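You operate a simulated robot arm through the tools that you are given. There is no shell and no other tool. Be economical: measure what you need, move in short steps, check, and stop when the job is done.

Carry out the task below with a simulated robot arm. There is one attempt and no reset: what you move stays moved.

JOB
Put two level scoops of flour into the clear measuring cup.
Fine: white scoop, put back after; bin lid shut again.

It is judged by the outcome, as a careful person would: the job done as asked, and still so three seconds after it is handed in. It fails if anything else is knocked over, pushed out of place, dropped, spilled or broken. Lids that push on must go on centred and level and be pressed home; caps that screw on are set level and turned clockwise until they are tight.

ROBOT AND FRAMES
A 7-joint arm with a two-finger parallel gripper, fixed in place. Base frame: the origin is at the foot of the arm, x ahead of it, y to its left, z up; the work surface is at about z = 850. Units: mm, rad, N and s.
With the tool pointing down near the work surface it reaches from about 240 to 680 mm from the base axis. Its first joint turns from -1.152 to 1.152 rad. Payload 2.4 kg.
The TCP is the grasp point between the finger pads, 30 mm short of the fingertips. In the tool frame z runs along the fingers and y along their closing line. Largest opening 94 mm; finger width 28, thickness 10; the body of the gripper, 50 by 96 mm, starts 55 mm behind the TCP.
Orientation is told as [roll, pitch, yaw] about the base's x, y, z axes, in that order, counted from this pose: with the fingers straight down and closing along the base's y, the tool's x points along the base's -x, its y along +y and its z along -z.

CONTROLS
- The arm moves only by the tool servo_tool. Its argument "deltas" is a list of rows, each an object (a shift or turn left out is 0, a gripper value left out holds the last) with "translation": the shift along the base's x, y, z in units of 40 mm (1.0 is 40 mm), a list of three; "angular": the turn, a rotation vector about the base's x, y, z in units of 4 degrees (1.0 is 4 degrees), a list of three; "claw": the opening, from 0 (shut) to 1 (fully open). In form: [{"translation": [dx, dy, dz], "angular": [rx, ry, rz], "claw": claw}, ...]. A call has 1 to 8 rows; each row shifts and turns the commanded pose from where the row before left it. A call with a number of a shift or a turn outside -1 to 1 is refused whole. A row lasts 0.2 s, in which the tool goes at most 50 mm and 0.15 rad; a call with a longer step from one row to the next is refused whole, and so is a gripper value outside its range. A pose out of reach is approached as far as the arm can. The call stops where the force on the tool passes 90 N (or 10 N more than at its start, if that is more) or the arm is blocked; 0.2 s more then pass. The fingers move at their own pace (about 153 mm/s each) and stop on an object; they squeeze with about 24 N. The grip force told is the motor's: it shows also when the fingers shut on nothing. Time passes only in rows, and 0.2 s behind the last, so rows that do not move let the fingers close. It gives the time, the measured TCP pose, the force on the tool (base axes), the opening and the grip force at its end, in the units of the frame above (readings bear some noise), and new pictures: "views" is both (left out), scene, wrist or none.
- Cameras (640 x 400 px; columns grow to the right, rows downward): "scene" is fixed at [24.1, 458.4, 1455]; the picture's right is [-0.88, -0.48, 0.00], its down [-0.22, 0.41, -0.88] and it looks along [0.42, -0.78, -0.47] (base axes); focal length 325 px, centre (320, 200). "wrist" rides on the gripper at [-37, 0, -58] in the tool frame; the picture's right is [0.00, -1.00, 0.00], its down [0.97, 0.00, -0.24] and it looks along [0.24, 0.00, 0.97] (tool axes); focal length 218 px, centre (320, 200). There is no depth. A picture from a camera that has moved, and an enlarged one, comes with that camera's place and axes in the base frame and with its lens.
- enlarge(camera, box): a new picture of the part [left, top, right, bottom] of that camera's present view, enlarged. It takes no simulated time.
- hand_in(): hands the job in; it is judged then, once.

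Go step by step. Nothing tells you positions but the pictures and the camera data: compare them with the known pose of the tool, close in by small moves and look again before you grip or let go. The budget is 120 turns and 150 pictures, counting those below and the enlarged ones. Unless the task says otherwise, let go and move clear before handing in, and close with one line.

The tools are called after "Emit:" by a JSON object that holds its "op" and its "data". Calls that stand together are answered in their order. servo_tool: Moves the arm, as the interface text tells. Its arguments: {"type":"object","properties":{"deltas":{"type":"array","items":{"type":"object","properties":{"translation":{"type":"array","items":{"type":"number"}},"angular":{"type":"array","items":{"type":"number"}},"claw":{"type":"number"}}}},"views":{"type":"string","enum":["both","scene","wrist","none"]}},"required":["deltas"]} The other tools are called the same way: enlarge (camera, box) takes an enlarged picture of a part of a camera's view; hand_in () hands the job in.

At the start:

```text
time_s: 0.0
tcp_pos: [320.4, -87.0, 1339.9]
tool_rot: [0.0, 0.0, -0.001]
wrist_force: [0.1, 0.2, 0.3]
width: 93.8
gripper_force: 0.0
```

scene: 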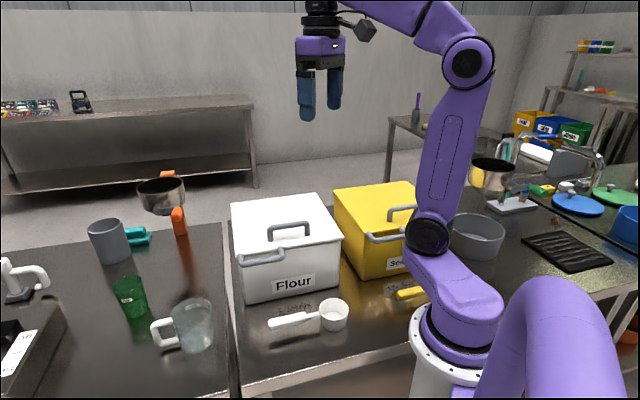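
wrist: 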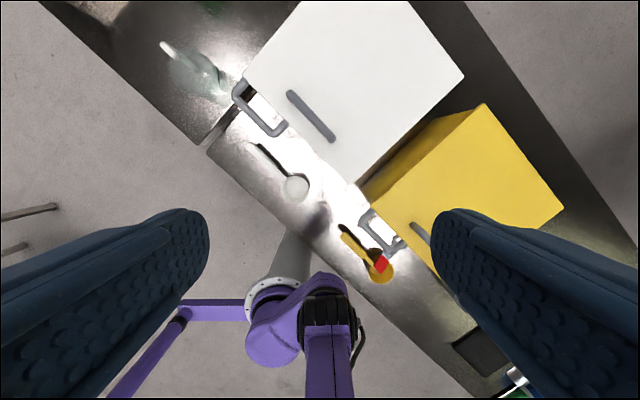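

I see a white flour bin with a lid (top handle, front handle), a white scoop in front of it, and the clear measuring cup to the left. I'll look closer first.

Emit:
{"op": "enlarge", "data": {"camera": "scene", "box": [120, 180, 440, 380]}}

Emit:
{"op": "enlarge", "data": {"camera": "wrist", "box": [140, 0, 480, 212]}}

```text
2.00 times, centred on (280, 280) of scene
camera zoom: at [24.1, 458.4, 1455.0], right [-0.88, -0.48, 0.0], down [-0.22, 0.41, -0.88], along [0.42, -0.78, -0.47], focal length 650 px, centre (400, 40)
```

zoom: 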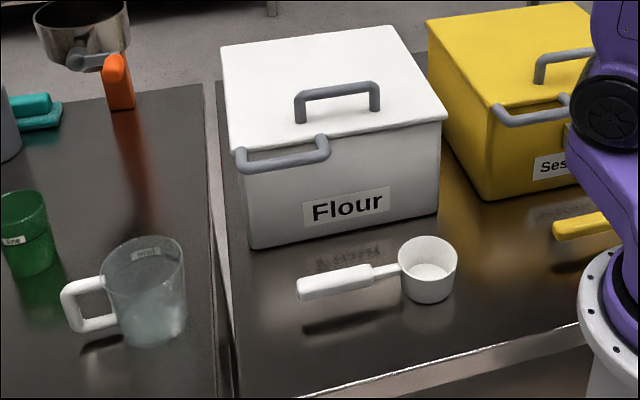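

```text
1.88 times, centred on (310, 106) of wrist
camera zoom: at [355.0, -86.5, 1398.2], right [0.0, -1.0, 0.0], down [-0.97, 0.0, 0.24], along [-0.24, 0.0, -0.97], focal length 411 px, centre (339, 377)
```

zoom: 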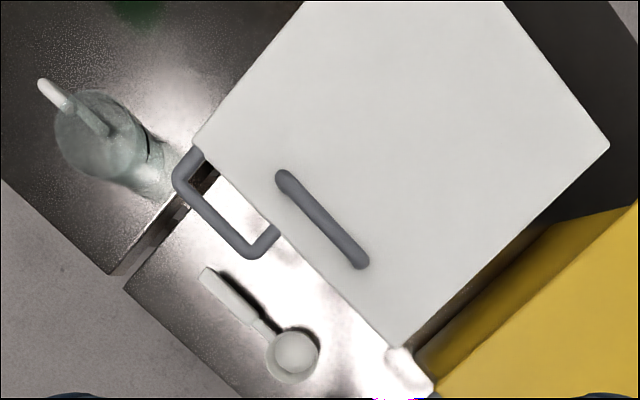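

The lid front-left corner is near (463,37,1008), the scoop bowl near (250,-20) with its handle end near (360,72,885), and the cup near (484,160). Next I'll check how the lid works.

Emit:
{"op": "enlarge", "data": {"camera": "scene", "box": [220, 180, 350, 262]}}

Emit:
{"op": "servo_tool", "data": {"deltas": [{"translation": [1, 0, 0], "angular": [0, -1, 0]}, {"translation": [1, 0, 0], "angular": [0, -1, 0]}, {"translation": [1, 0, -0.5], "angular": [0, -1, 0]}, {"translation": [0, 0, -0.5], "angular": [0, -1, 0]}, {"translation": [0, 0, -0.5], "angular": [0, -1, 0]}, {"translation": [0, 0, -0.5], "angular": [0, -1, 0]}]}}

```text
4.88 times, centred on (285, 221) of scene
camera zoom: at [24.1, 458.4, 1455.0], right [-0.88, -0.48, 0.0], down [-0.22, 0.41, -0.88], along [0.42, -0.78, -0.47], focal length 1587 px, centre (491, 98)
```

zoom: 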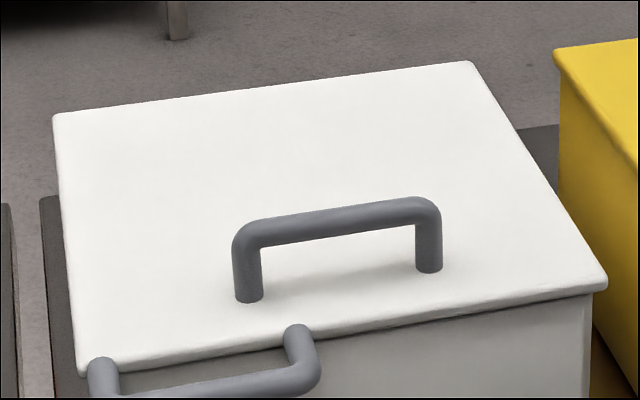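

```text
time_s: 1.4
tcp_pos: [439.3, -86.9, 1259.1]
tool_rot: [0.0, -0.421, 0.0]
wrist_force: [0.1, 0.2, -0.5]
width: 94.0
gripper_force: 0.1
camera wrist: at [448.1, -86.7, 1327.4], right [0.0, -1.0, 0.0], down [-0.98, 0.0, -0.18], along [0.18, 0.0, -0.98], focal length 218 px, centre (320, 200)
```

scene: 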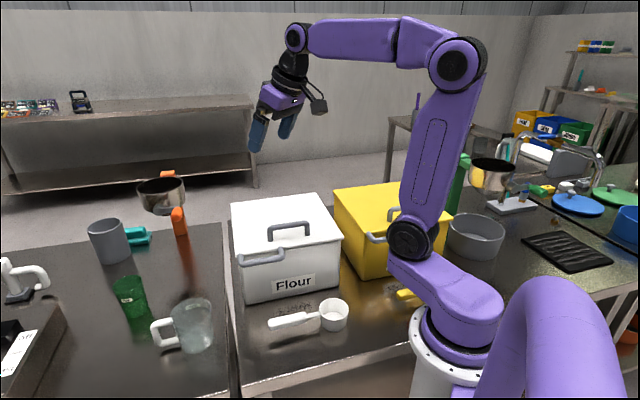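
wrist: 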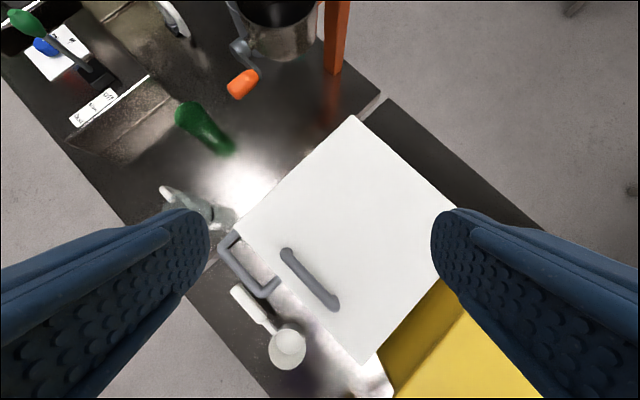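

The lid carries a top handle and a front loop, so it's probably hinged at the back. I'll grip the loop from the front with the fingers above and below the bar, and orient the tool for that first.

Emit:
{"op": "servo_tool", "data": {"deltas": [{"translation": [-0.41, 0.74, -0.25], "angular": [0, 1, 0]}, {"translation": [-0.41, 0.74, -0.25], "angular": [0, 1, 0]}, {"translation": [-0.41, 0.74, -0.25], "angular": [0, 1, 0]}, {"translation": [-0.41, 0.74, -0.25], "angular": [0, 1, 0]}, {"translation": [-0.41, 0.74, -0.25], "angular": [0, 1, 0]}, {"translation": [-0.41, 0.74, -0.25], "angular": [0, 1, 0]}, {"angular": [0, 0, 1]}, {"angular": [0, 0, 1]}], "views": "none"}}

Emit:
{"op": "servo_tool", "data": {"deltas": [{"angular": [0, 0, 1]}, {"angular": [0, 0, 1]}, {"angular": [0, 0, 1]}, {"angular": [0, 0, 1]}, {"angular": [0, 0, 1]}, {"angular": [0, 0, 1]}, {"angular": [0, 0, 1]}, {"angular": [0, 0, 1]}], "views": "none"}}

Emit:
{"op": "servo_tool", "data": {"deltas": [{"angular": [0, 0, 1]}, {"angular": [0, 0, 0.4]}, {"angular": [-1, -1, 0]}, {"angular": [-1, -1, 0]}, {"angular": [-1, -1, 0]}, {"angular": [-1, -1, 0]}, {"angular": [-1, -1, 0]}, {"angular": [-1, -1, 0]}]}}

```text
time_s: 3.2
tcp_pos: [340.3, 90.1, 1198.7]
tool_rot: [-0.001, -0.001, 0.141]
wrist_force: [-0.8, 0.3, 0.4]
width: 93.9
gripper_force: 0.2
```

```text
time_s: 5.0
tcp_pos: [340.6, 90.4, 1200.2]
tool_rot: [-0.001, 0.0, 0.699]
wrist_force: [0.5, -0.5, -0.7]
width: 93.9
gripper_force: 0.0
```

```text
time_s: 6.8
tcp_pos: [340.3, 91.2, 1199.4]
tool_rot: [-0.593, 0.006, 0.794]
wrist_force: [-0.3, 0.1, 0.2]
width: 94.3
gripper_force: 0.0
camera wrist: at [342.6, 140.2, 1247.9], right [0.59, -0.58, 0.56], down [-0.78, -0.6, 0.2], along [0.22, -0.56, -0.8], focal length 218 px, centre (320, 200)
```

scene: 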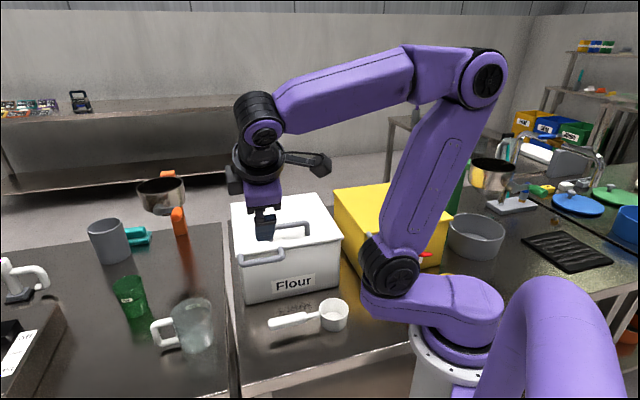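
wrist: 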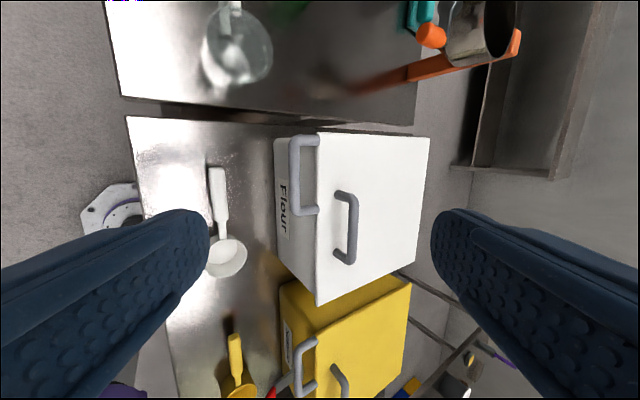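

Emit:
{"op": "servo_tool", "data": {"deltas": [{"translation": [0, 0, -0.65], "angular": [-1, -1, 0]}, {"translation": [0, 0, -0.65], "angular": [-1, -1, 0]}, {"translation": [0, 0, -0.65], "angular": [-1, -1, 0]}, {"translation": [0, 0, -0.65], "angular": [-1, -1, 0]}, {"translation": [0, 0, -0.65], "angular": [-1, -1, 0]}, {"translation": [0, 0, -0.65], "angular": [-1, -1, 0], "claw": 0.6}]}}

```text
time_s: 8.2
tcp_pos: [341.6, 89.5, 1045.1]
tool_rot: [-1.186, 0.011, 0.79]
wrist_force: [0.1, -0.8, -0.1]
width: 55.8
gripper_force: 0.0
camera wrist: at [327.4, 155.0, 1065.4], right [0.27, -0.26, 0.93], down [-0.84, -0.53, 0.1], along [0.47, -0.81, -0.36], focal length 218 px, centre (320, 200)
```

scene: 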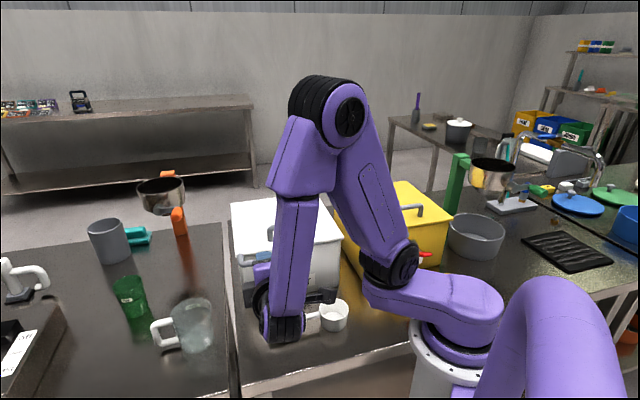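
wrist: 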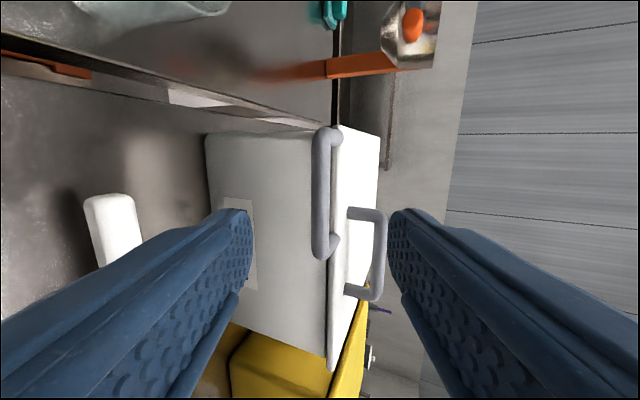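

The loop is centred between the fingers, about 100 mm ahead. I'll advance and look.

Emit:
{"op": "servo_tool", "data": {"deltas": [{"translation": [0.36, -0.375, -0.22]}, {"translation": [0.36, -0.375, -0.22]}, {"translation": [0.36, -0.375, -0.22]}, {"translation": [0.36, -0.375, -0.22]}], "views": "wrist"}}

```text
time_s: 9.2
tcp_pos: [398.0, 29.5, 1009.9]
tool_rot: [-1.183, 0.01, 0.79]
wrist_force: [-0.3, 0.4, 0.8]
width: 56.4
gripper_force: 0.1
camera wrist: at [385.9, 95.5, 1030.6], right [0.27, -0.26, 0.93], down [-0.84, -0.53, 0.1], along [0.47, -0.81, -0.36], focal length 218 px, centre (320, 200)
```

wrist: 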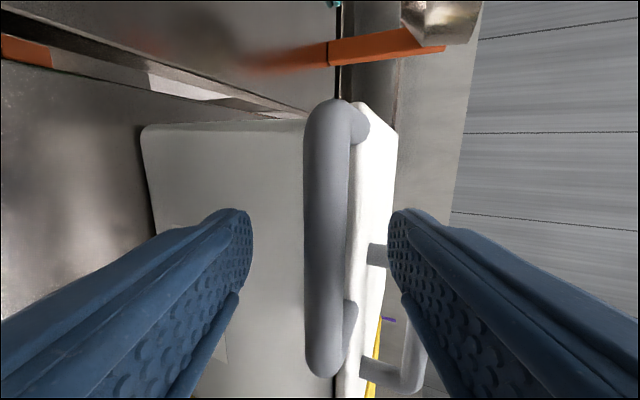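

The bar is between the pads. Closing.

Emit:
{"op": "servo_tool", "data": {"deltas": [{"claw": 0.3}, {"claw": 0.1}, {"claw": 0}, {"claw": 0}], "views": "wrist"}}

```text
time_s: 10.2
tcp_pos: [400.9, 29.7, 1010.5]
tool_rot: [-1.187, 0.007, 0.788]
wrist_force: [12.3, -7.5, 15.4]
width: 13.4
gripper_force: 45.3
camera wrist: at [386.3, 95.0, 1031.4], right [0.27, -0.26, 0.93], down [-0.84, -0.53, 0.1], along [0.47, -0.81, -0.36], focal length 218 px, centre (320, 200)
```

wrist: 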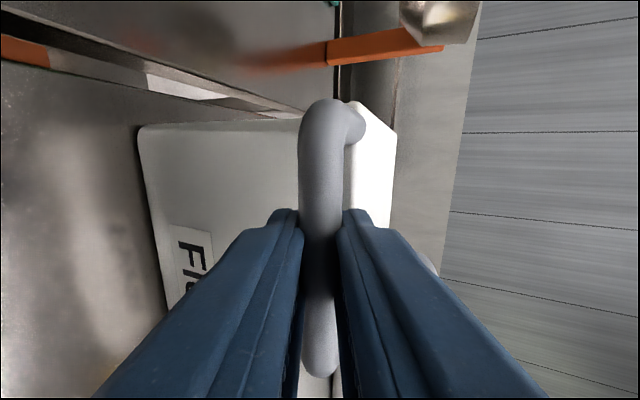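

Gripped at width 13.4. A small test lift along the assumed hinge arc comes next.

Emit:
{"op": "servo_tool", "data": {"deltas": [{"translation": [0.005, -0.005, 0.35], "angular": [0.5, 0.5, 0]}, {"translation": [0.025, -0.025, 0.35], "angular": [0.5, 0.5, 0]}], "views": "both"}}

```text
time_s: 10.8
tcp_pos: [399.6, 29.2, 1037.4]
tool_rot: [-1.084, 0.009, 0.792]
wrist_force: [27.6, -10.1, -3.2]
width: 13.5
gripper_force: 45.1
camera wrist: at [389.0, 92.2, 1063.9], right [0.34, -0.32, 0.88], down [-0.83, -0.54, 0.12], along [0.44, -0.78, -0.45], focal length 218 px, centre (320, 200)
```

scene: 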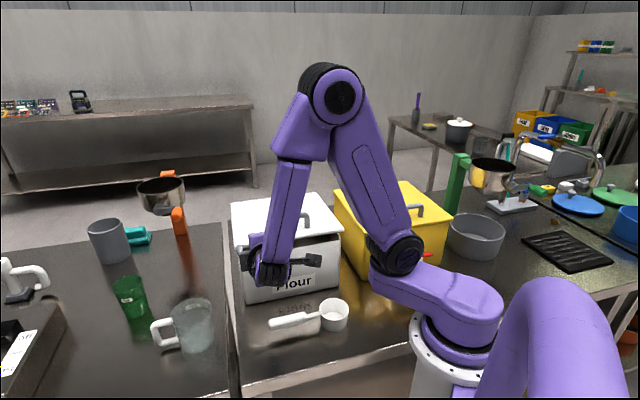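
wrist: 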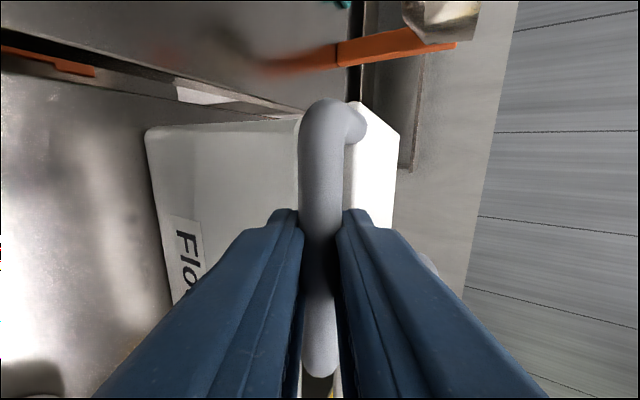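

Emit:
{"op": "servo_tool", "data": {"deltas": [{"translation": [0.15, -0.1, 0.35], "angular": [0.5, 0.5, 0]}, {"translation": [0.12, -0.1, 0.35], "angular": [0.5, 0.5, 0]}, {"translation": [0.07, -0.08, 0.35], "angular": [0.5, 0.5, 0]}, {"translation": [0.07, -0.07, 0.35], "angular": [0.5, 0.5, 0]}], "views": "none"}}

Emit:
{"op": "enlarge", "data": {"camera": "scene", "box": [200, 160, 380, 320]}}

```text
time_s: 11.5
tcp_pos: [403.8, 25.7, 1063.5]
tool_rot: [-0.962, 0.01, 0.796]
wrist_force: [-31.8, 13.2, 2.6]
width: 14.0
gripper_force: 45.1
stopped in row 3: the force on the tool passed its limit (the readings are from after the stop); the commanded pose is now the measured one
```

```text
2.50 times, centred on (290, 240) of scene
camera zoom: at [23.0, 458.8, 1454.9], right [-0.88, -0.48, 0.0], down [-0.22, 0.41, -0.89], along [0.42, -0.78, -0.47], focal length 813 px, centre (395, 100)
```

zoom: 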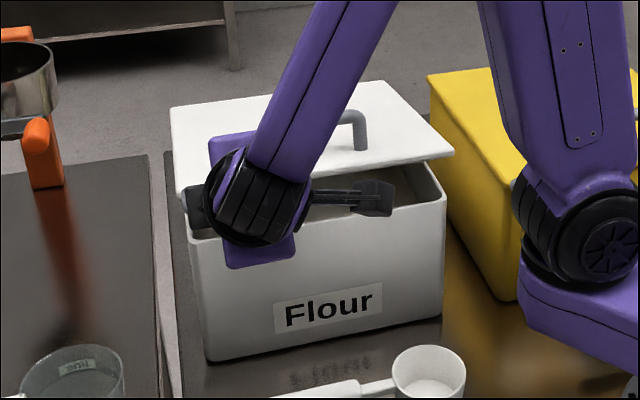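

The lid is hinged at the back and opening. I'll continue along the arc, using the force to correct.

Emit:
{"op": "servo_tool", "data": {"deltas": [{"translation": [0.06, -0.06, 0.345], "angular": [0.5, 0.5, 0]}, {"translation": [0.074, -0.073, 0.34], "angular": [0.5, 0.5, 0]}, {"translation": [0.086, -0.085, 0.333], "angular": [0.5, 0.5, 0]}, {"translation": [0.098, -0.097, 0.328], "angular": [0.5, 0.5, 0]}], "views": "none"}}

```text
time_s: 12.5
tcp_pos: [415.7, 14.4, 1118.8]
tool_rot: [-0.766, 0.008, 0.799]
wrist_force: [-65.3, 27.3, 25.0]
width: 13.8
gripper_force: 45.2
```

Emit:
{"op": "servo_tool", "data": {"deltas": [{"translation": [-0.08, 0.02, 0.0]}], "views": "none"}}

```text
time_s: 12.9
tcp_pos: [415.4, 14.5, 1119.1]
tool_rot: [-0.768, 0.004, 0.799]
wrist_force: [-26.8, 22.0, 12.1]
width: 13.8
gripper_force: 45.1
```

Emit:
{"op": "servo_tool", "data": {"deltas": [{"translation": [0.05, -0.06, 0.32], "angular": [0.5, 0.5, 0]}, {"translation": [0.112, -0.112, 0.318], "angular": [0.5, 0.5, 0]}, {"translation": [0.123, -0.123, 0.31], "angular": [0.5, 0.5, 0]}, {"translation": [0.133, -0.133, 0.301], "angular": [0.5, 0.5, 0]}], "views": "none"}}

```text
time_s: 13.9
tcp_pos: [433.8, -4.5, 1167.3]
tool_rot: [-0.572, 0.001, 0.798]
wrist_force: [19.0, 6.8, -7.1]
width: 13.7
gripper_force: 45.5
```

Emit:
{"op": "servo_tool", "data": {"deltas": [{"translation": [0.143, -0.143, 0.288], "angular": [0.5, 0.5, 0]}, {"translation": [0.153, -0.153, 0.277], "angular": [0.5, 0.5, 0]}, {"translation": [0.163, -0.163, 0.266], "angular": [0.5, 0.5, 0]}, {"translation": [0.172, -0.172, 0.255], "angular": [0.5, 0.5, 0]}], "views": "none"}}

Emit:
{"op": "servo_tool", "data": {"deltas": [{"translation": [0.18, -0.18, 0.242], "angular": [0.5, 0.5, 0]}, {"translation": [0.189, -0.189, 0.23], "angular": [0.5, 0.5, 0]}, {"translation": [0.197, -0.197, 0.216], "angular": [0.5, 0.5, 0]}, {"translation": [0.204, -0.204, 0.202], "angular": [0.5, 0.5, 0]}], "views": "both"}}

```text
time_s: 14.9
tcp_pos: [458.4, -28.7, 1211.5]
tool_rot: [-0.373, -0.002, 0.802]
wrist_force: [6.5, 9.9, 1.3]
width: 13.7
gripper_force: 44.5
```

```text
time_s: 15.9
tcp_pos: [488.2, -58.2, 1247.8]
tool_rot: [-0.178, -0.002, 0.804]
wrist_force: [1.2, 17.6, 14.2]
width: 13.6
gripper_force: 44.7
camera wrist: at [505.3, -23.8, 1305.4], right [0.71, -0.68, 0.18], down [-0.7, -0.67, 0.23], along [-0.04, -0.29, -0.96], focal length 218 px, centre (320, 200)
```

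scene: 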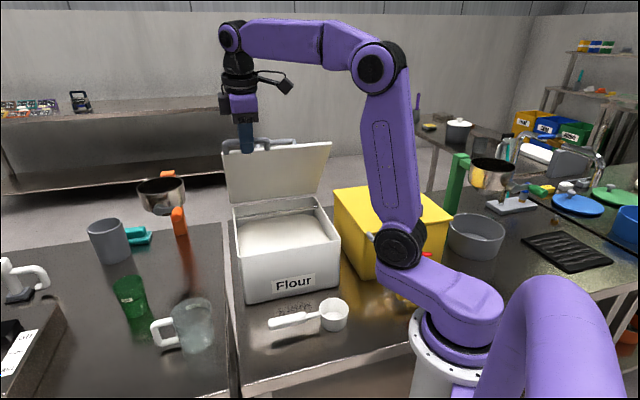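
wrist: 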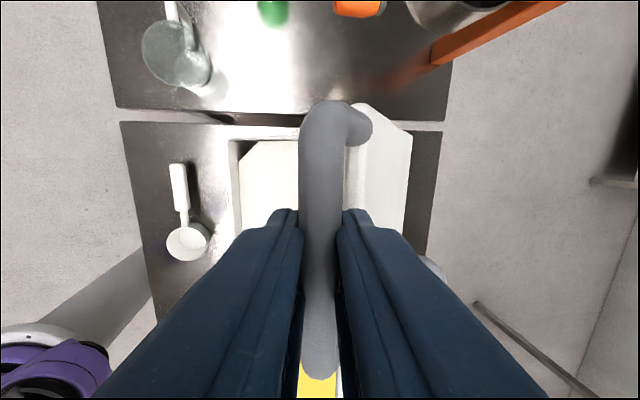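

The bin is open to about 55° and I can see flour inside. Continuing.

Emit:
{"op": "servo_tool", "data": {"deltas": [{"translation": [0.21, -0.21, 0.196], "angular": [0.5, 0.5, 0]}, {"translation": [0.216, -0.216, 0.181], "angular": [0.5, 0.5, 0]}, {"translation": [0.223, -0.223, 0.165], "angular": [0.5, 0.5, 0]}, {"translation": [0.228, -0.228, 0.15], "angular": [0.4, 0.4, 0]}], "views": "none"}}

Emit:
{"op": "servo_tool", "data": {"deltas": [{"translation": [0.233, -0.233, 0.134], "angular": [0.3, 0.3, 0]}, {"translation": [0.237, -0.237, 0.117], "angular": [0.3, 0.3, 0]}, {"translation": [0.24, -0.24, 0.1], "angular": [0.3, 0.3, 0]}, {"translation": [0.244, -0.244, 0.084], "angular": [0.3, 0.3, 0]}], "views": "none"}}

```text
time_s: 16.9
tcp_pos: [522.6, -92.3, 1276.8]
tool_rot: [0.008, -0.007, 0.802]
wrist_force: [-1.6, 21.8, 30.1]
width: 13.6
gripper_force: 44.6
```

```text
time_s: 17.9
tcp_pos: [518.3, -96.4, 1276.1]
tool_rot: [0.117, -0.008, 0.812]
wrist_force: [33.6, 25.8, -14.8]
width: 13.7
gripper_force: 44.7
out of reach, approached as far as the arm can: row 2, 3, 4
```

The arm ran short of reach with the tool vertical at this height. I'll loosen to a cage around the bar and tilt the hand back toward the base.

Emit:
{"op": "servo_tool", "data": {"deltas": [{"claw": 0.19, "angular": [-0.5, -0.5, 0]}, {"angular": [-0.8, -0.8, 0]}, {"angular": [-0.8, -0.8, 0]}, {"angular": [-0.8, -0.8, 0]}], "views": "both"}}

```text
time_s: 18.9
tcp_pos: [514.1, -103.3, 1279.8]
tool_rot: [-0.162, 0.0, 0.8]
wrist_force: [-0.1, 0.6, 0.2]
width: 18.2
gripper_force: 0.3
camera wrist: at [532.0, -69.1, 1337.2], right [0.71, -0.69, 0.16], down [-0.7, -0.67, 0.24], along [-0.06, -0.28, -0.96], focal length 218 px, centre (320, 200)
```

scene: 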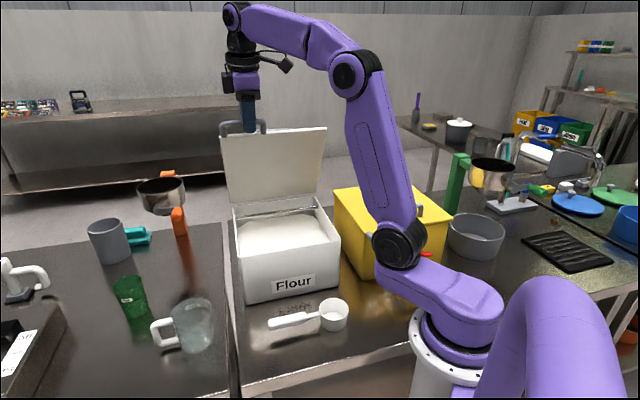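
wrist: 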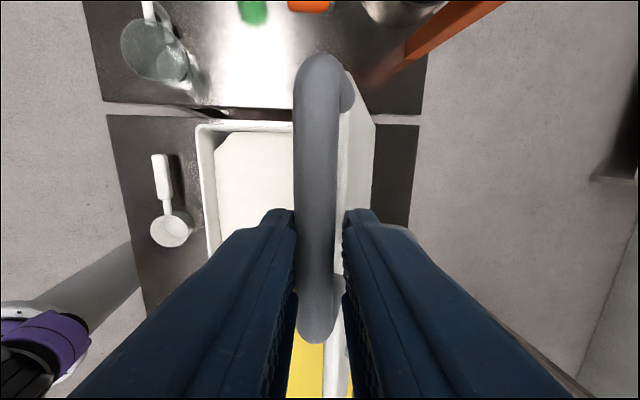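

Emit:
{"op": "servo_tool", "data": {"deltas": [{"angular": [-0.8, -0.8, 0]}, {"angular": [-0.8, -0.8, 0]}, {"angular": [-0.8, -0.8, 0]}, {"angular": [-0.8, -0.8, 0]}, {"angular": [-0.8, -0.8, 0]}, {"angular": [-0.8, -0.8, 0]}], "views": "wrist"}}

```text
time_s: 20.3
tcp_pos: [513.8, -103.1, 1279.8]
tool_rot: [-0.634, 0.008, 0.798]
wrist_force: [-0.9, 0.9, -0.1]
width: 18.6
gripper_force: 0.3
camera wrist: at [514.0, -51.2, 1326.6], right [0.58, -0.56, 0.59], down [-0.78, -0.6, 0.2], along [0.24, -0.58, -0.78], focal length 218 px, centre (320, 200)
```

wrist: 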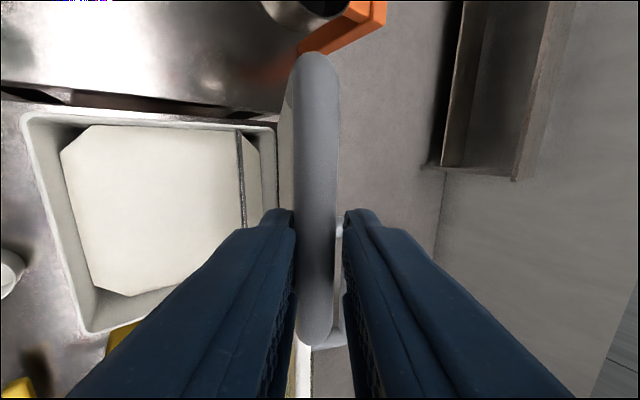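

A thin strike-off bar runs across inside the bin near the back, which should help with levelling. I'll push the lid on past vertical.

Emit:
{"op": "servo_tool", "data": {"deltas": [{"translation": [0.237, -0.237, 0.11]}, {"translation": [0.241, -0.241, 0.095]}, {"translation": [0.244, -0.244, 0.08]}, {"translation": [0.246, -0.246, 0.06]}, {"translation": [0.248, -0.248, 0.045]}, {"translation": [0.25, -0.25, 0.025]}, {"translation": [0.25, -0.25, 0.01]}, {"translation": [0.25, -0.25, -0.005]}], "views": "both"}}

```text
time_s: 22.1
tcp_pos: [591.5, -181.2, 1299.2]
tool_rot: [-0.638, 0.003, 0.802]
wrist_force: [-0.5, 1.4, 16.5]
width: 20.3
gripper_force: 2.2
camera wrist: at [592.6, -130.0, 1346.4], right [0.58, -0.56, 0.6], down [-0.78, -0.6, 0.2], along [0.25, -0.58, -0.78], focal length 218 px, centre (320, 200)
```

scene: 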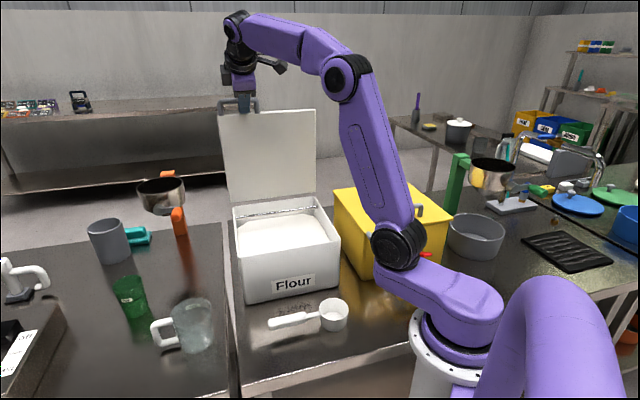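
wrist: 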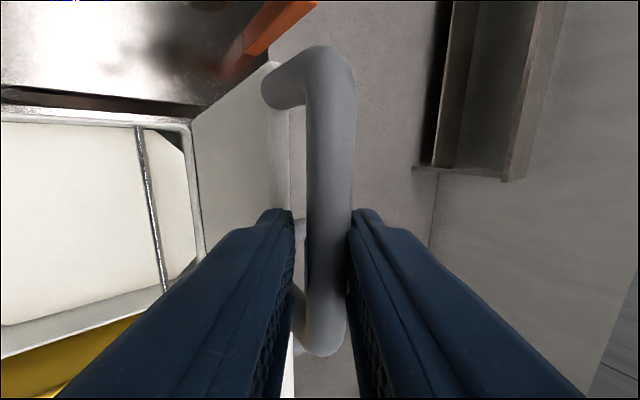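

Emit:
{"op": "servo_tool", "data": {"deltas": [{"translation": [0.2, -0.2, 0.06]}, {"translation": [0.2, -0.2, 0.02]}, {"translation": [0.2, -0.2, 0]}, {"translation": [0.2, -0.2, -0.01]}, {"translation": [0.2, -0.2, -0.02]}], "views": "wrist"}}

```text
time_s: 23.3
tcp_pos: [631.7, -219.2, 1298.4]
tool_rot: [-0.626, 0.007, 0.801]
wrist_force: [-19.4, 11.0, 6.2]
width: 25.5
gripper_force: 6.8
camera wrist: at [631.8, -168.4, 1345.2], right [0.58, -0.56, 0.59], down [-0.78, -0.6, 0.2], along [0.24, -0.57, -0.78], focal length 218 px, centre (320, 200)
```

wrist: 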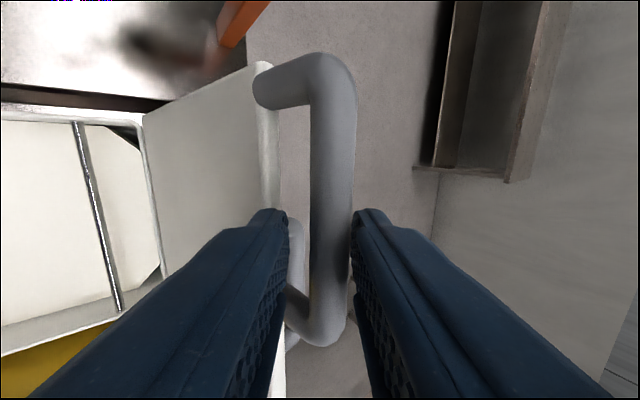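

The lid is about 10° past vertical. I'll open and back out along the tool axis to see whether it stays.

Emit:
{"op": "servo_tool", "data": {"deltas": [{"claw": 0.4}, {"translation": [-0.25, 0.25, 0.48]}, {"translation": [-0.25, 0.25, 0.48]}, {"translation": [-0.25, 0.25, 0.48]}, {"translation": [-0.5, 0.5, 0.3]}, {"translation": [-0.6, 0.6, 0]}, {"translation": [-0.6, 0.6, 0]}, {"translation": [-0.6, 0.6, 0]}], "views": "both"}}

```text
time_s: 25.1
tcp_pos: [511.8, -99.8, 1366.7]
tool_rot: [-0.633, 0.006, 0.8]
wrist_force: [0.2, 0.4, -1.1]
width: 37.7
gripper_force: 0.1
camera wrist: at [511.7, -48.4, 1414.4], right [0.58, -0.56, 0.59], down [-0.78, -0.6, 0.2], along [0.24, -0.58, -0.78], focal length 218 px, centre (320, 200)
```

scene: 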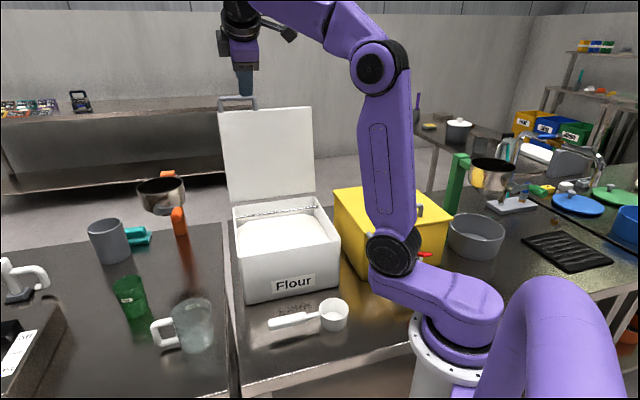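
wrist: 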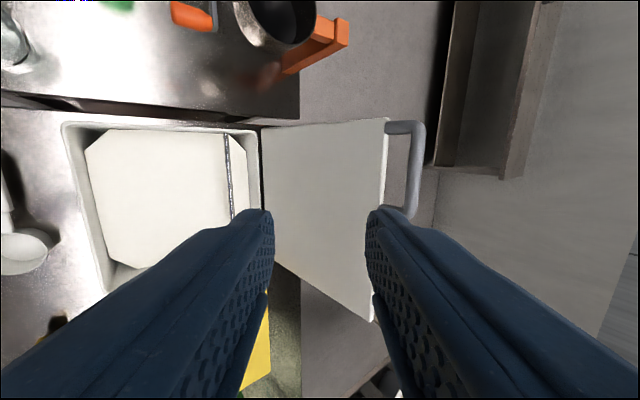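

The lid stays open. I'll look at the flour level and the bar in close-up.

Emit:
{"op": "enlarge", "data": {"camera": "scene", "box": [220, 180, 360, 310]}}

Emit:
{"op": "enlarge", "data": {"camera": "wrist", "box": [50, 110, 290, 290]}}

Emit:
{"op": "enlarge", "data": {"camera": "scene", "box": [255, 285, 365, 345]}}

Emit:
{"op": "enlarge", "data": {"camera": "scene", "box": [140, 285, 230, 360]}}

```text
3.08 times, centred on (290, 245) of scene
camera zoom: at [24.1, 458.4, 1455.0], right [-0.88, -0.48, 0.0], down [-0.22, 0.41, -0.88], along [0.42, -0.78, -0.47], focal length 1001 px, centre (412, 62)
```

zoom: 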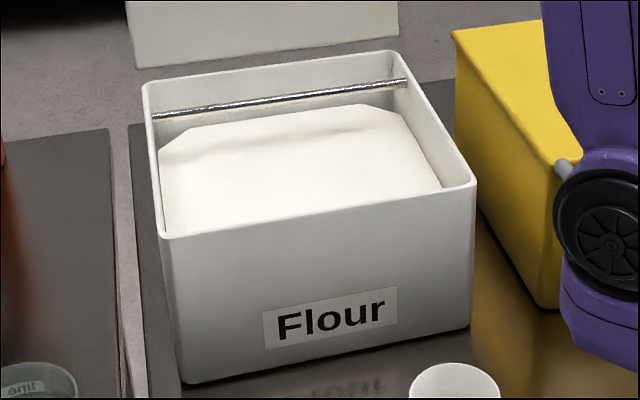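

```text
2.22 times, centred on (170, 200) of wrist
camera zoom: at [511.7, -48.4, 1414.4], right [0.58, -0.56, 0.59], down [-0.78, -0.6, 0.2], along [0.24, -0.58, -0.78], focal length 485 px, centre (653, 200)
```

zoom: 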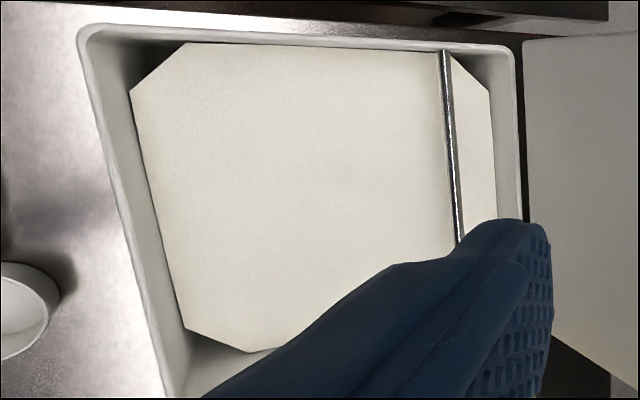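

```text
5.82 times, centred on (310, 315) of scene
camera zoom: at [24.1, 458.4, 1455.0], right [-0.88, -0.48, 0.0], down [-0.22, 0.41, -0.88], along [0.42, -0.78, -0.47], focal length 1892 px, centre (378, -469)
```

zoom: 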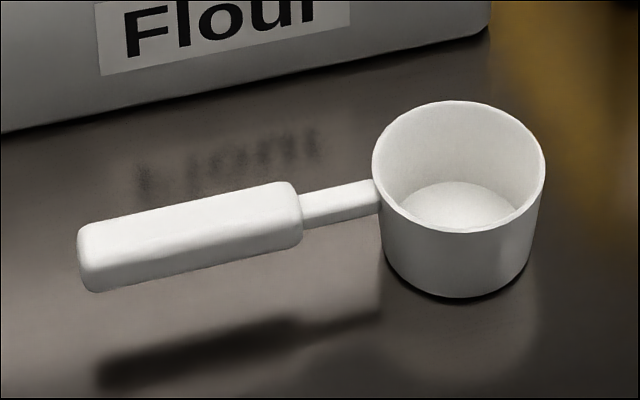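

```text
5.33 times, centred on (185, 322) of scene
camera zoom: at [24.1, 458.4, 1455.0], right [-0.88, -0.48, 0.0], down [-0.22, 0.41, -0.88], along [0.42, -0.78, -0.47], focal length 1735 px, centre (1040, -453)
```

zoom: 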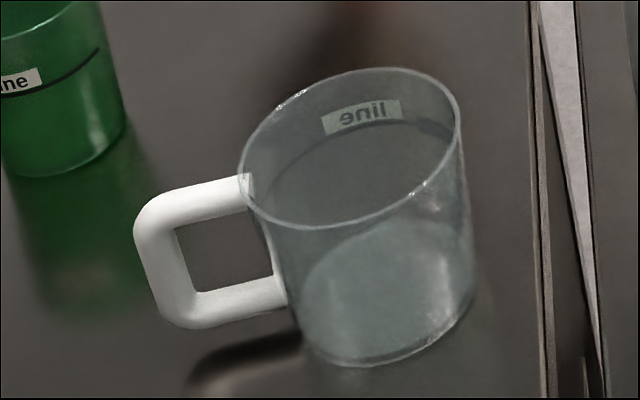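

The scoop has a rectangular handle level with its rim. I'll straighten the tool to vertical and move above the handle to look.

Emit:
{"op": "servo_tool", "data": {"deltas": [{"translation": [-0.55, 0.46, -0.8], "angular": [0.8, 0.8, 0]}, {"translation": [-0.55, 0.46, -0.8], "angular": [0.8, 0.8, 0]}, {"translation": [-0.55, 0.46, -0.8], "angular": [0.8, 0.8, 0]}, {"translation": [-0.55, 0.46, -0.8], "angular": [0.8, 0.8, 0]}, {"translation": [-0.55, 0.46, -0.8], "angular": [0.8, 0.8, 0]}, {"translation": [-0.55, 0.46, -0.8], "angular": [0.8, 0.8, 0]}, {"translation": [-0.55, 0.46, -0.8], "angular": [0.8, 0.8, 0]}, {"translation": [-0.55, 0.46, -0.8], "angular": [0.8, 0.8, 0]}], "views": "wrist"}}

```text
time_s: 26.9
tcp_pos: [334.2, 49.9, 1112.4]
tool_rot: [-0.001, -0.003, 0.8]
wrist_force: [0.1, -0.4, -0.4]
width: 37.9
gripper_force: 0.1
camera wrist: at [358.8, 76.0, 1171.3], right [0.72, -0.7, 0.0], down [-0.68, -0.7, 0.24], along [-0.17, -0.17, -0.97], focal length 218 px, centre (320, 200)
```

wrist: 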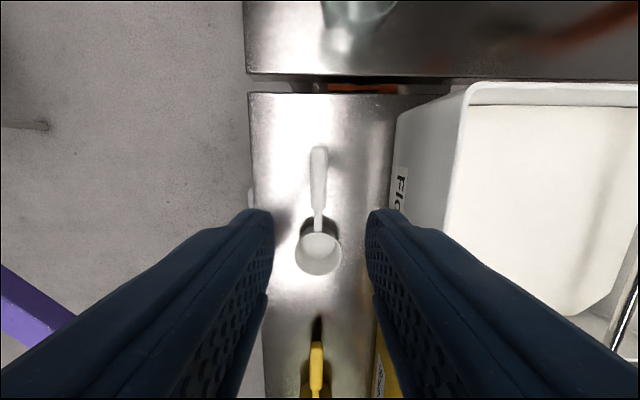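

The handle lies at yaw ≈ 0.80, running (355,77) → bowl (256,-26). I'll lean the hand about 20° back, open, and descend part way.

Emit:
{"op": "servo_tool", "data": {"deltas": [{"translation": [0, 0, -0.9], "angular": [-0.9, 0.9, 0], "claw": 0.6}, {"translation": [0, 0, -0.9], "angular": [-0.9, 0.9, 0]}, {"translation": [0, 0, -0.9], "angular": [-0.9, 0.9, 0]}, {"translation": [-0.05, 0, -0.9], "angular": [-0.9, 0.9, 0]}], "views": "both"}}

```text
time_s: 27.9
tcp_pos: [332.6, 48.2, 967.8]
tool_rot: [0.006, 0.353, 0.803]
wrist_force: [0.2, -0.3, -0.5]
width: 56.6
gripper_force: 0.1
camera wrist: at [370.2, 87.5, 1009.4], right [0.72, -0.7, -0.01], down [-0.57, -0.6, 0.56], along [-0.39, -0.4, -0.83], focal length 218 px, centre (320, 200)
```

scene: 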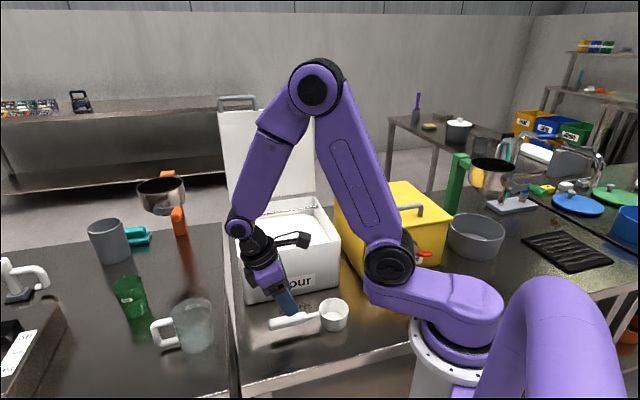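
wrist: 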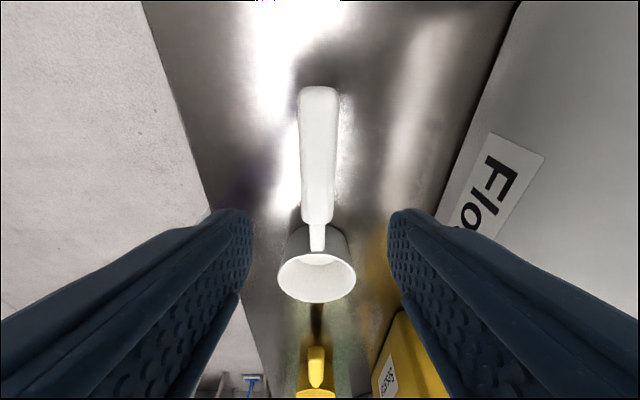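

Emit:
{"op": "servo_tool", "data": {"deltas": [{"translation": [0, 0, -0.6]}, {"translation": [0, 0, -0.6]}, {"translation": [-0.02, 0, -0.6]}], "views": "wrist"}}

```text
time_s: 28.7
tcp_pos: [331.8, 47.9, 895.3]
tool_rot: [0.005, 0.353, 0.802]
wrist_force: [0.1, -0.3, 0.3]
width: 56.2
gripper_force: 0.1
camera wrist: at [369.5, 87.8, 937.4], right [0.72, -0.7, -0.01], down [-0.57, -0.6, 0.56], along [-0.39, -0.4, -0.83], focal length 218 px, centre (320, 200)
```

wrist: 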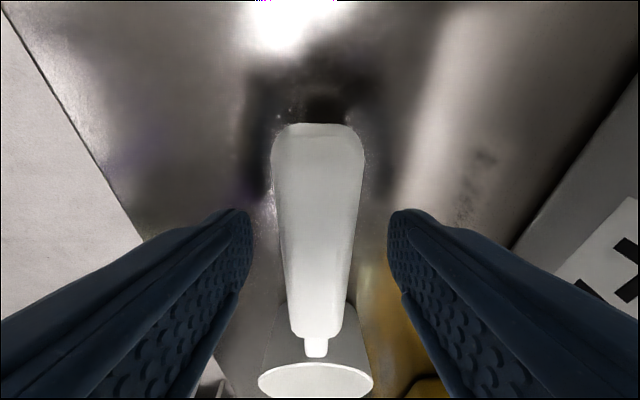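

Emit:
{"op": "servo_tool", "data": {"deltas": [{"translation": [0, 0, -0.18]}, {"claw": 0.3}, {"claw": 0.15}, {"claw": 0}, {"claw": 0}], "views": "wrist"}}

```text
time_s: 29.9
tcp_pos: [332.0, 48.9, 888.4]
tool_rot: [0.005, 0.352, 0.801]
wrist_force: [0.8, 0.3, 0.5]
width: 26.2
gripper_force: 23.4
camera wrist: at [369.3, 87.6, 930.7], right [0.72, -0.7, -0.01], down [-0.57, -0.6, 0.56], along [-0.39, -0.4, -0.83], focal length 218 px, centre (320, 200)
```

wrist: 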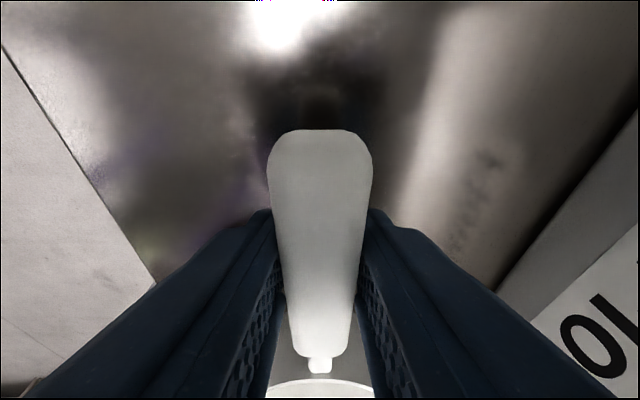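

The scoop is gripped. I'll lift it, then turn it about 90° so the bowl points toward the bin's back.

Emit:
{"op": "servo_tool", "data": {"deltas": [{"translation": [0, 0, 0.4]}, {"translation": [0, 0, 0.9]}, {"translation": [0, 0, 0.9]}, {"translation": [0, 0, 0.9]}, {"translation": [0, 0, 0.9]}, {"translation": [0, 0, 0.9], "angular": [0, 0, 1]}, {"translation": [0, 0, 0.3], "angular": [0, 0, 1]}, {"angular": [0, 0, 1]}], "views": "both"}}

```text
time_s: 31.7
tcp_pos: [331.2, 48.2, 1096.0]
tool_rot: [0.005, 0.354, 1.013]
wrist_force: [-0.5, -0.3, -1.7]
width: 26.2
gripper_force: 23.7
camera wrist: at [359.6, 94.7, 1139.0], right [0.85, -0.53, -0.01], down [-0.44, -0.7, 0.56], along [-0.3, -0.47, -0.83], focal length 218 px, centre (320, 200)
```

scene: 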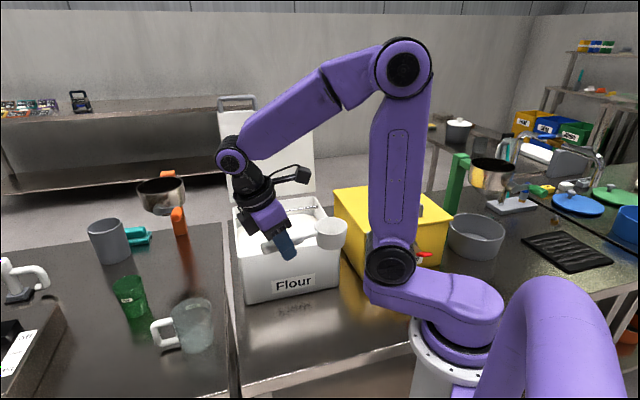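
wrist: 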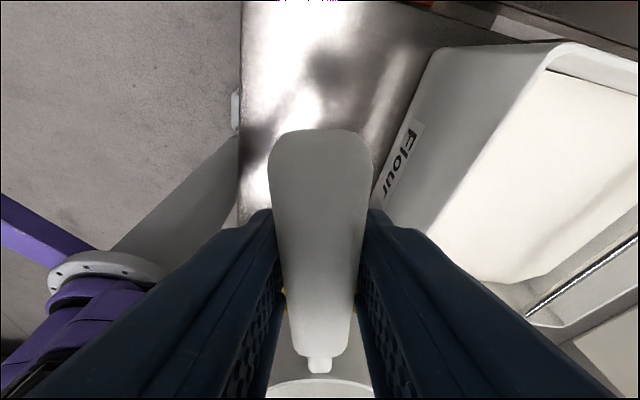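

Emit:
{"op": "servo_tool", "data": {"deltas": [{"angular": [0, 0, 1]}, {"angular": [0, 0, 1]}, {"angular": [0, 0, 1]}, {"angular": [0, 0, 1]}, {"angular": [0, 0, 1]}, {"angular": [0, 0, 1]}, {"angular": [0, 0, 1]}, {"angular": [0, 0, 1]}], "views": "none"}}

Emit:
{"op": "servo_tool", "data": {"deltas": [{"angular": [0, 0, 1]}, {"angular": [0, 0, 1]}, {"angular": [0, 0, 1]}, {"angular": [0, 0, 1]}, {"angular": [0, 0, 1]}, {"angular": [0, 0, 1]}, {"angular": [0, 0, 1]}, {"angular": [0, 0, 1]}], "views": "both"}}

```text
time_s: 33.5
tcp_pos: [331.5, 47.2, 1097.1]
tool_rot: [0.006, 0.352, 1.573]
wrist_force: [0.1, 0.5, -2.2]
width: 26.2
gripper_force: 23.4
```

```text
time_s: 35.3
tcp_pos: [331.7, 47.1, 1097.2]
tool_rot: [0.005, 0.352, 2.131]
wrist_force: [0.3, -0.2, -2.5]
width: 26.0
gripper_force: 24.0
camera wrist: at [301.9, 95.0, 1138.8], right [0.85, 0.53, -0.01], down [0.44, -0.7, 0.56], along [0.29, -0.48, -0.83], focal length 218 px, centre (320, 200)
```

scene: 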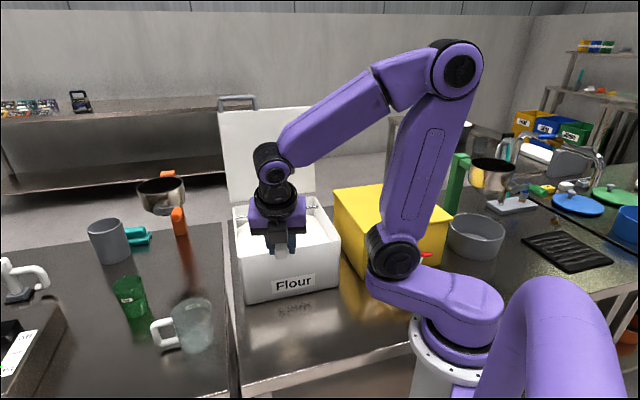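
wrist: 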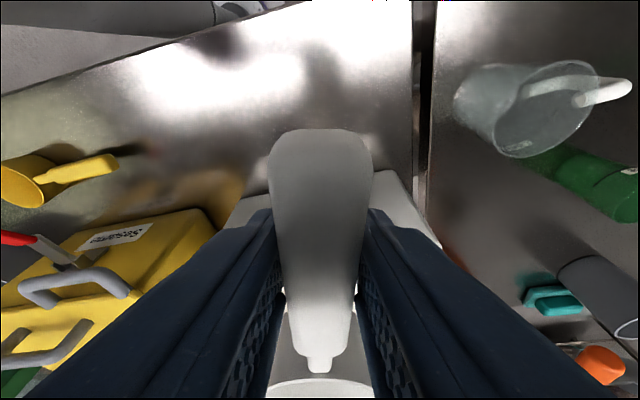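

The turn works. I'll finish the yaw, move over the bin (flour surface estimated at z≈942, strike bar at z≈990 and about 196 mm behind the front edge), and look.

Emit:
{"op": "servo_tool", "data": {"deltas": [{"translation": [0.53, -0.89, 0], "angular": [0, 0, 1]}, {"translation": [0.53, -0.89, 0], "angular": [0, 0, 1]}, {"translation": [0.53, -0.89, 0], "angular": [0, 0, 1]}, {"translation": [0.53, -0.89, 0], "angular": [0, 0, 0.4]}, {}], "views": "both"}}

Emit:
{"op": "enlarge", "data": {"camera": "scene", "box": [200, 160, 380, 310]}}

```text
time_s: 36.5
tcp_pos: [415.2, -93.8, 1097.1]
tool_rot: [0.005, 0.354, 2.365]
wrist_force: [-1.1, 0.2, -1.1]
width: 26.0
gripper_force: 24.1
camera wrist: at [375.6, -55.0, 1138.5], right [0.7, 0.71, -0.01], down [0.59, -0.58, 0.56], along [0.4, -0.4, -0.83], focal length 218 px, centre (320, 200)
```

scene: 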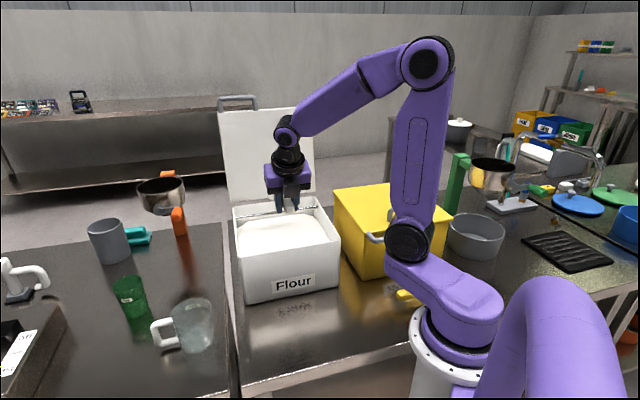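
wrist: 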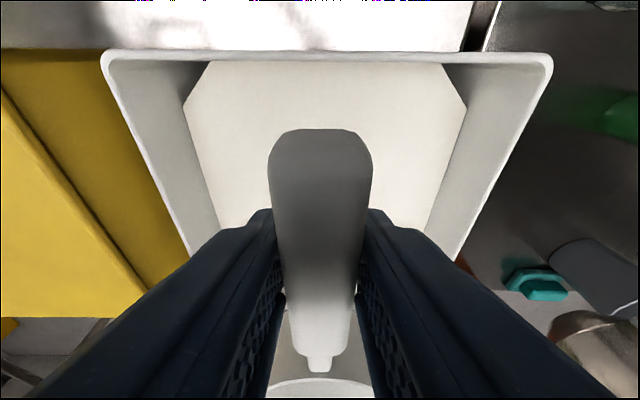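

```text
2.67 times, centred on (290, 235) of scene
camera zoom: at [24.1, 458.4, 1455.0], right [-0.88, -0.48, 0.0], down [-0.22, 0.41, -0.88], along [0.42, -0.78, -0.47], focal length 867 px, centre (400, 107)
```

zoom: 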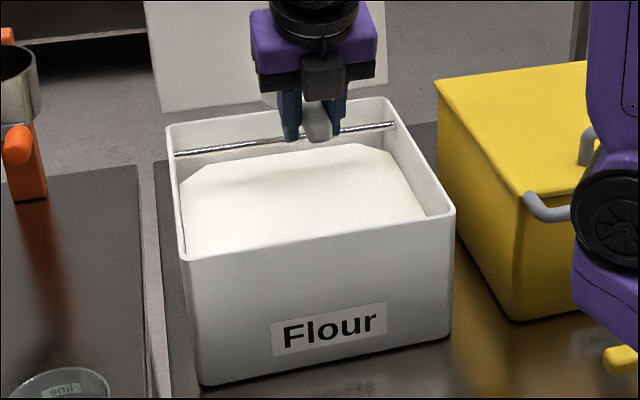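

Geometry confirmed. Pitching the bowl nose-down about 25° while lowering.

Emit:
{"op": "servo_tool", "data": {"deltas": [{"translation": [0.02, -0.02, -0.4], "angular": [0.9, 0.9, 0]}, {"translation": [0, 0, -0.4], "angular": [0.9, 0.9, 0]}, {"translation": [0, 0, -0.4], "angular": [0.9, 0.9, 0]}, {"translation": [0, 0, -0.4], "angular": [0.9, 0.9, 0]}, {"translation": [0, 0, -0.3], "angular": [0.9, 0.9, 0]}], "views": "both"}}

Emit:
{"op": "enlarge", "data": {"camera": "scene", "box": [200, 160, 380, 310]}}

```text
time_s: 37.7
tcp_pos: [416.4, -94.7, 1020.8]
tool_rot: [0.002, -0.092, 2.364]
wrist_force: [0.4, 0.0, -2.3]
width: 26.2
gripper_force: 24.2
camera wrist: at [393.3, -72.7, 1082.4], right [0.7, 0.71, 0.0], down [0.71, -0.69, 0.15], along [0.11, -0.1, -0.99], focal length 218 px, centre (320, 200)
```

scene: 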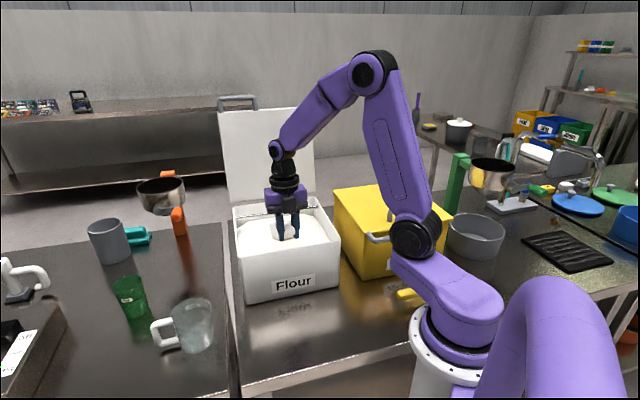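
wrist: 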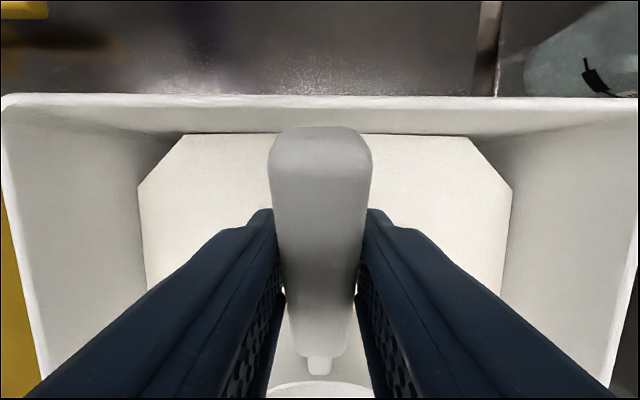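

```text
2.67 times, centred on (290, 235) of scene
camera zoom: at [24.1, 458.4, 1455.0], right [-0.88, -0.48, 0.0], down [-0.22, 0.41, -0.88], along [0.42, -0.78, -0.47], focal length 867 px, centre (400, 107)
```

zoom: 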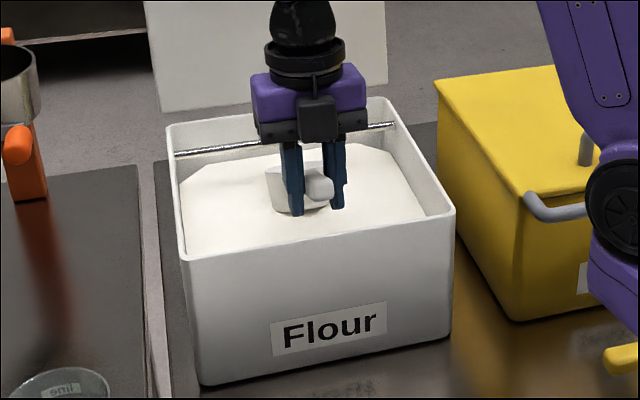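

Emit:
{"op": "servo_tool", "data": {"deltas": [{"translation": [0.05, -0.05, -0.4]}, {"translation": [0.07, -0.07, -0.4]}, {"translation": [0.12, -0.12, -0.4]}], "views": "none"}}

Emit:
{"op": "enlarge", "data": {"camera": "scene", "box": [200, 160, 380, 310]}}

```text
time_s: 38.5
tcp_pos: [425.2, -105.5, 972.4]
tool_rot: [0.001, -0.091, 2.365]
wrist_force: [0.1, 0.3, -1.9]
width: 26.1
gripper_force: 23.8
```

```text
2.67 times, centred on (290, 235) of scene
camera zoom: at [24.1, 458.4, 1455.0], right [-0.88, -0.48, 0.0], down [-0.22, 0.41, -0.88], along [0.42, -0.78, -0.47], focal length 867 px, centre (400, 107)
```

zoom: 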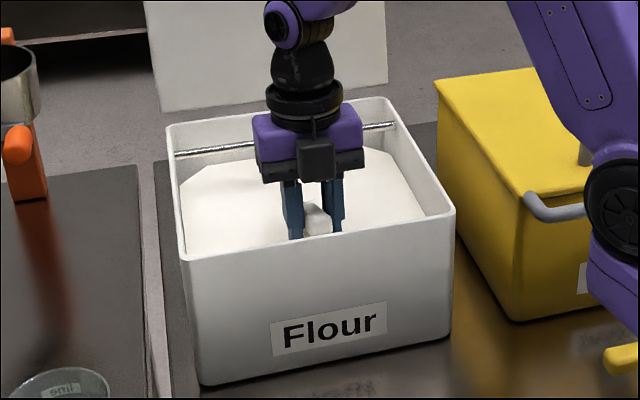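

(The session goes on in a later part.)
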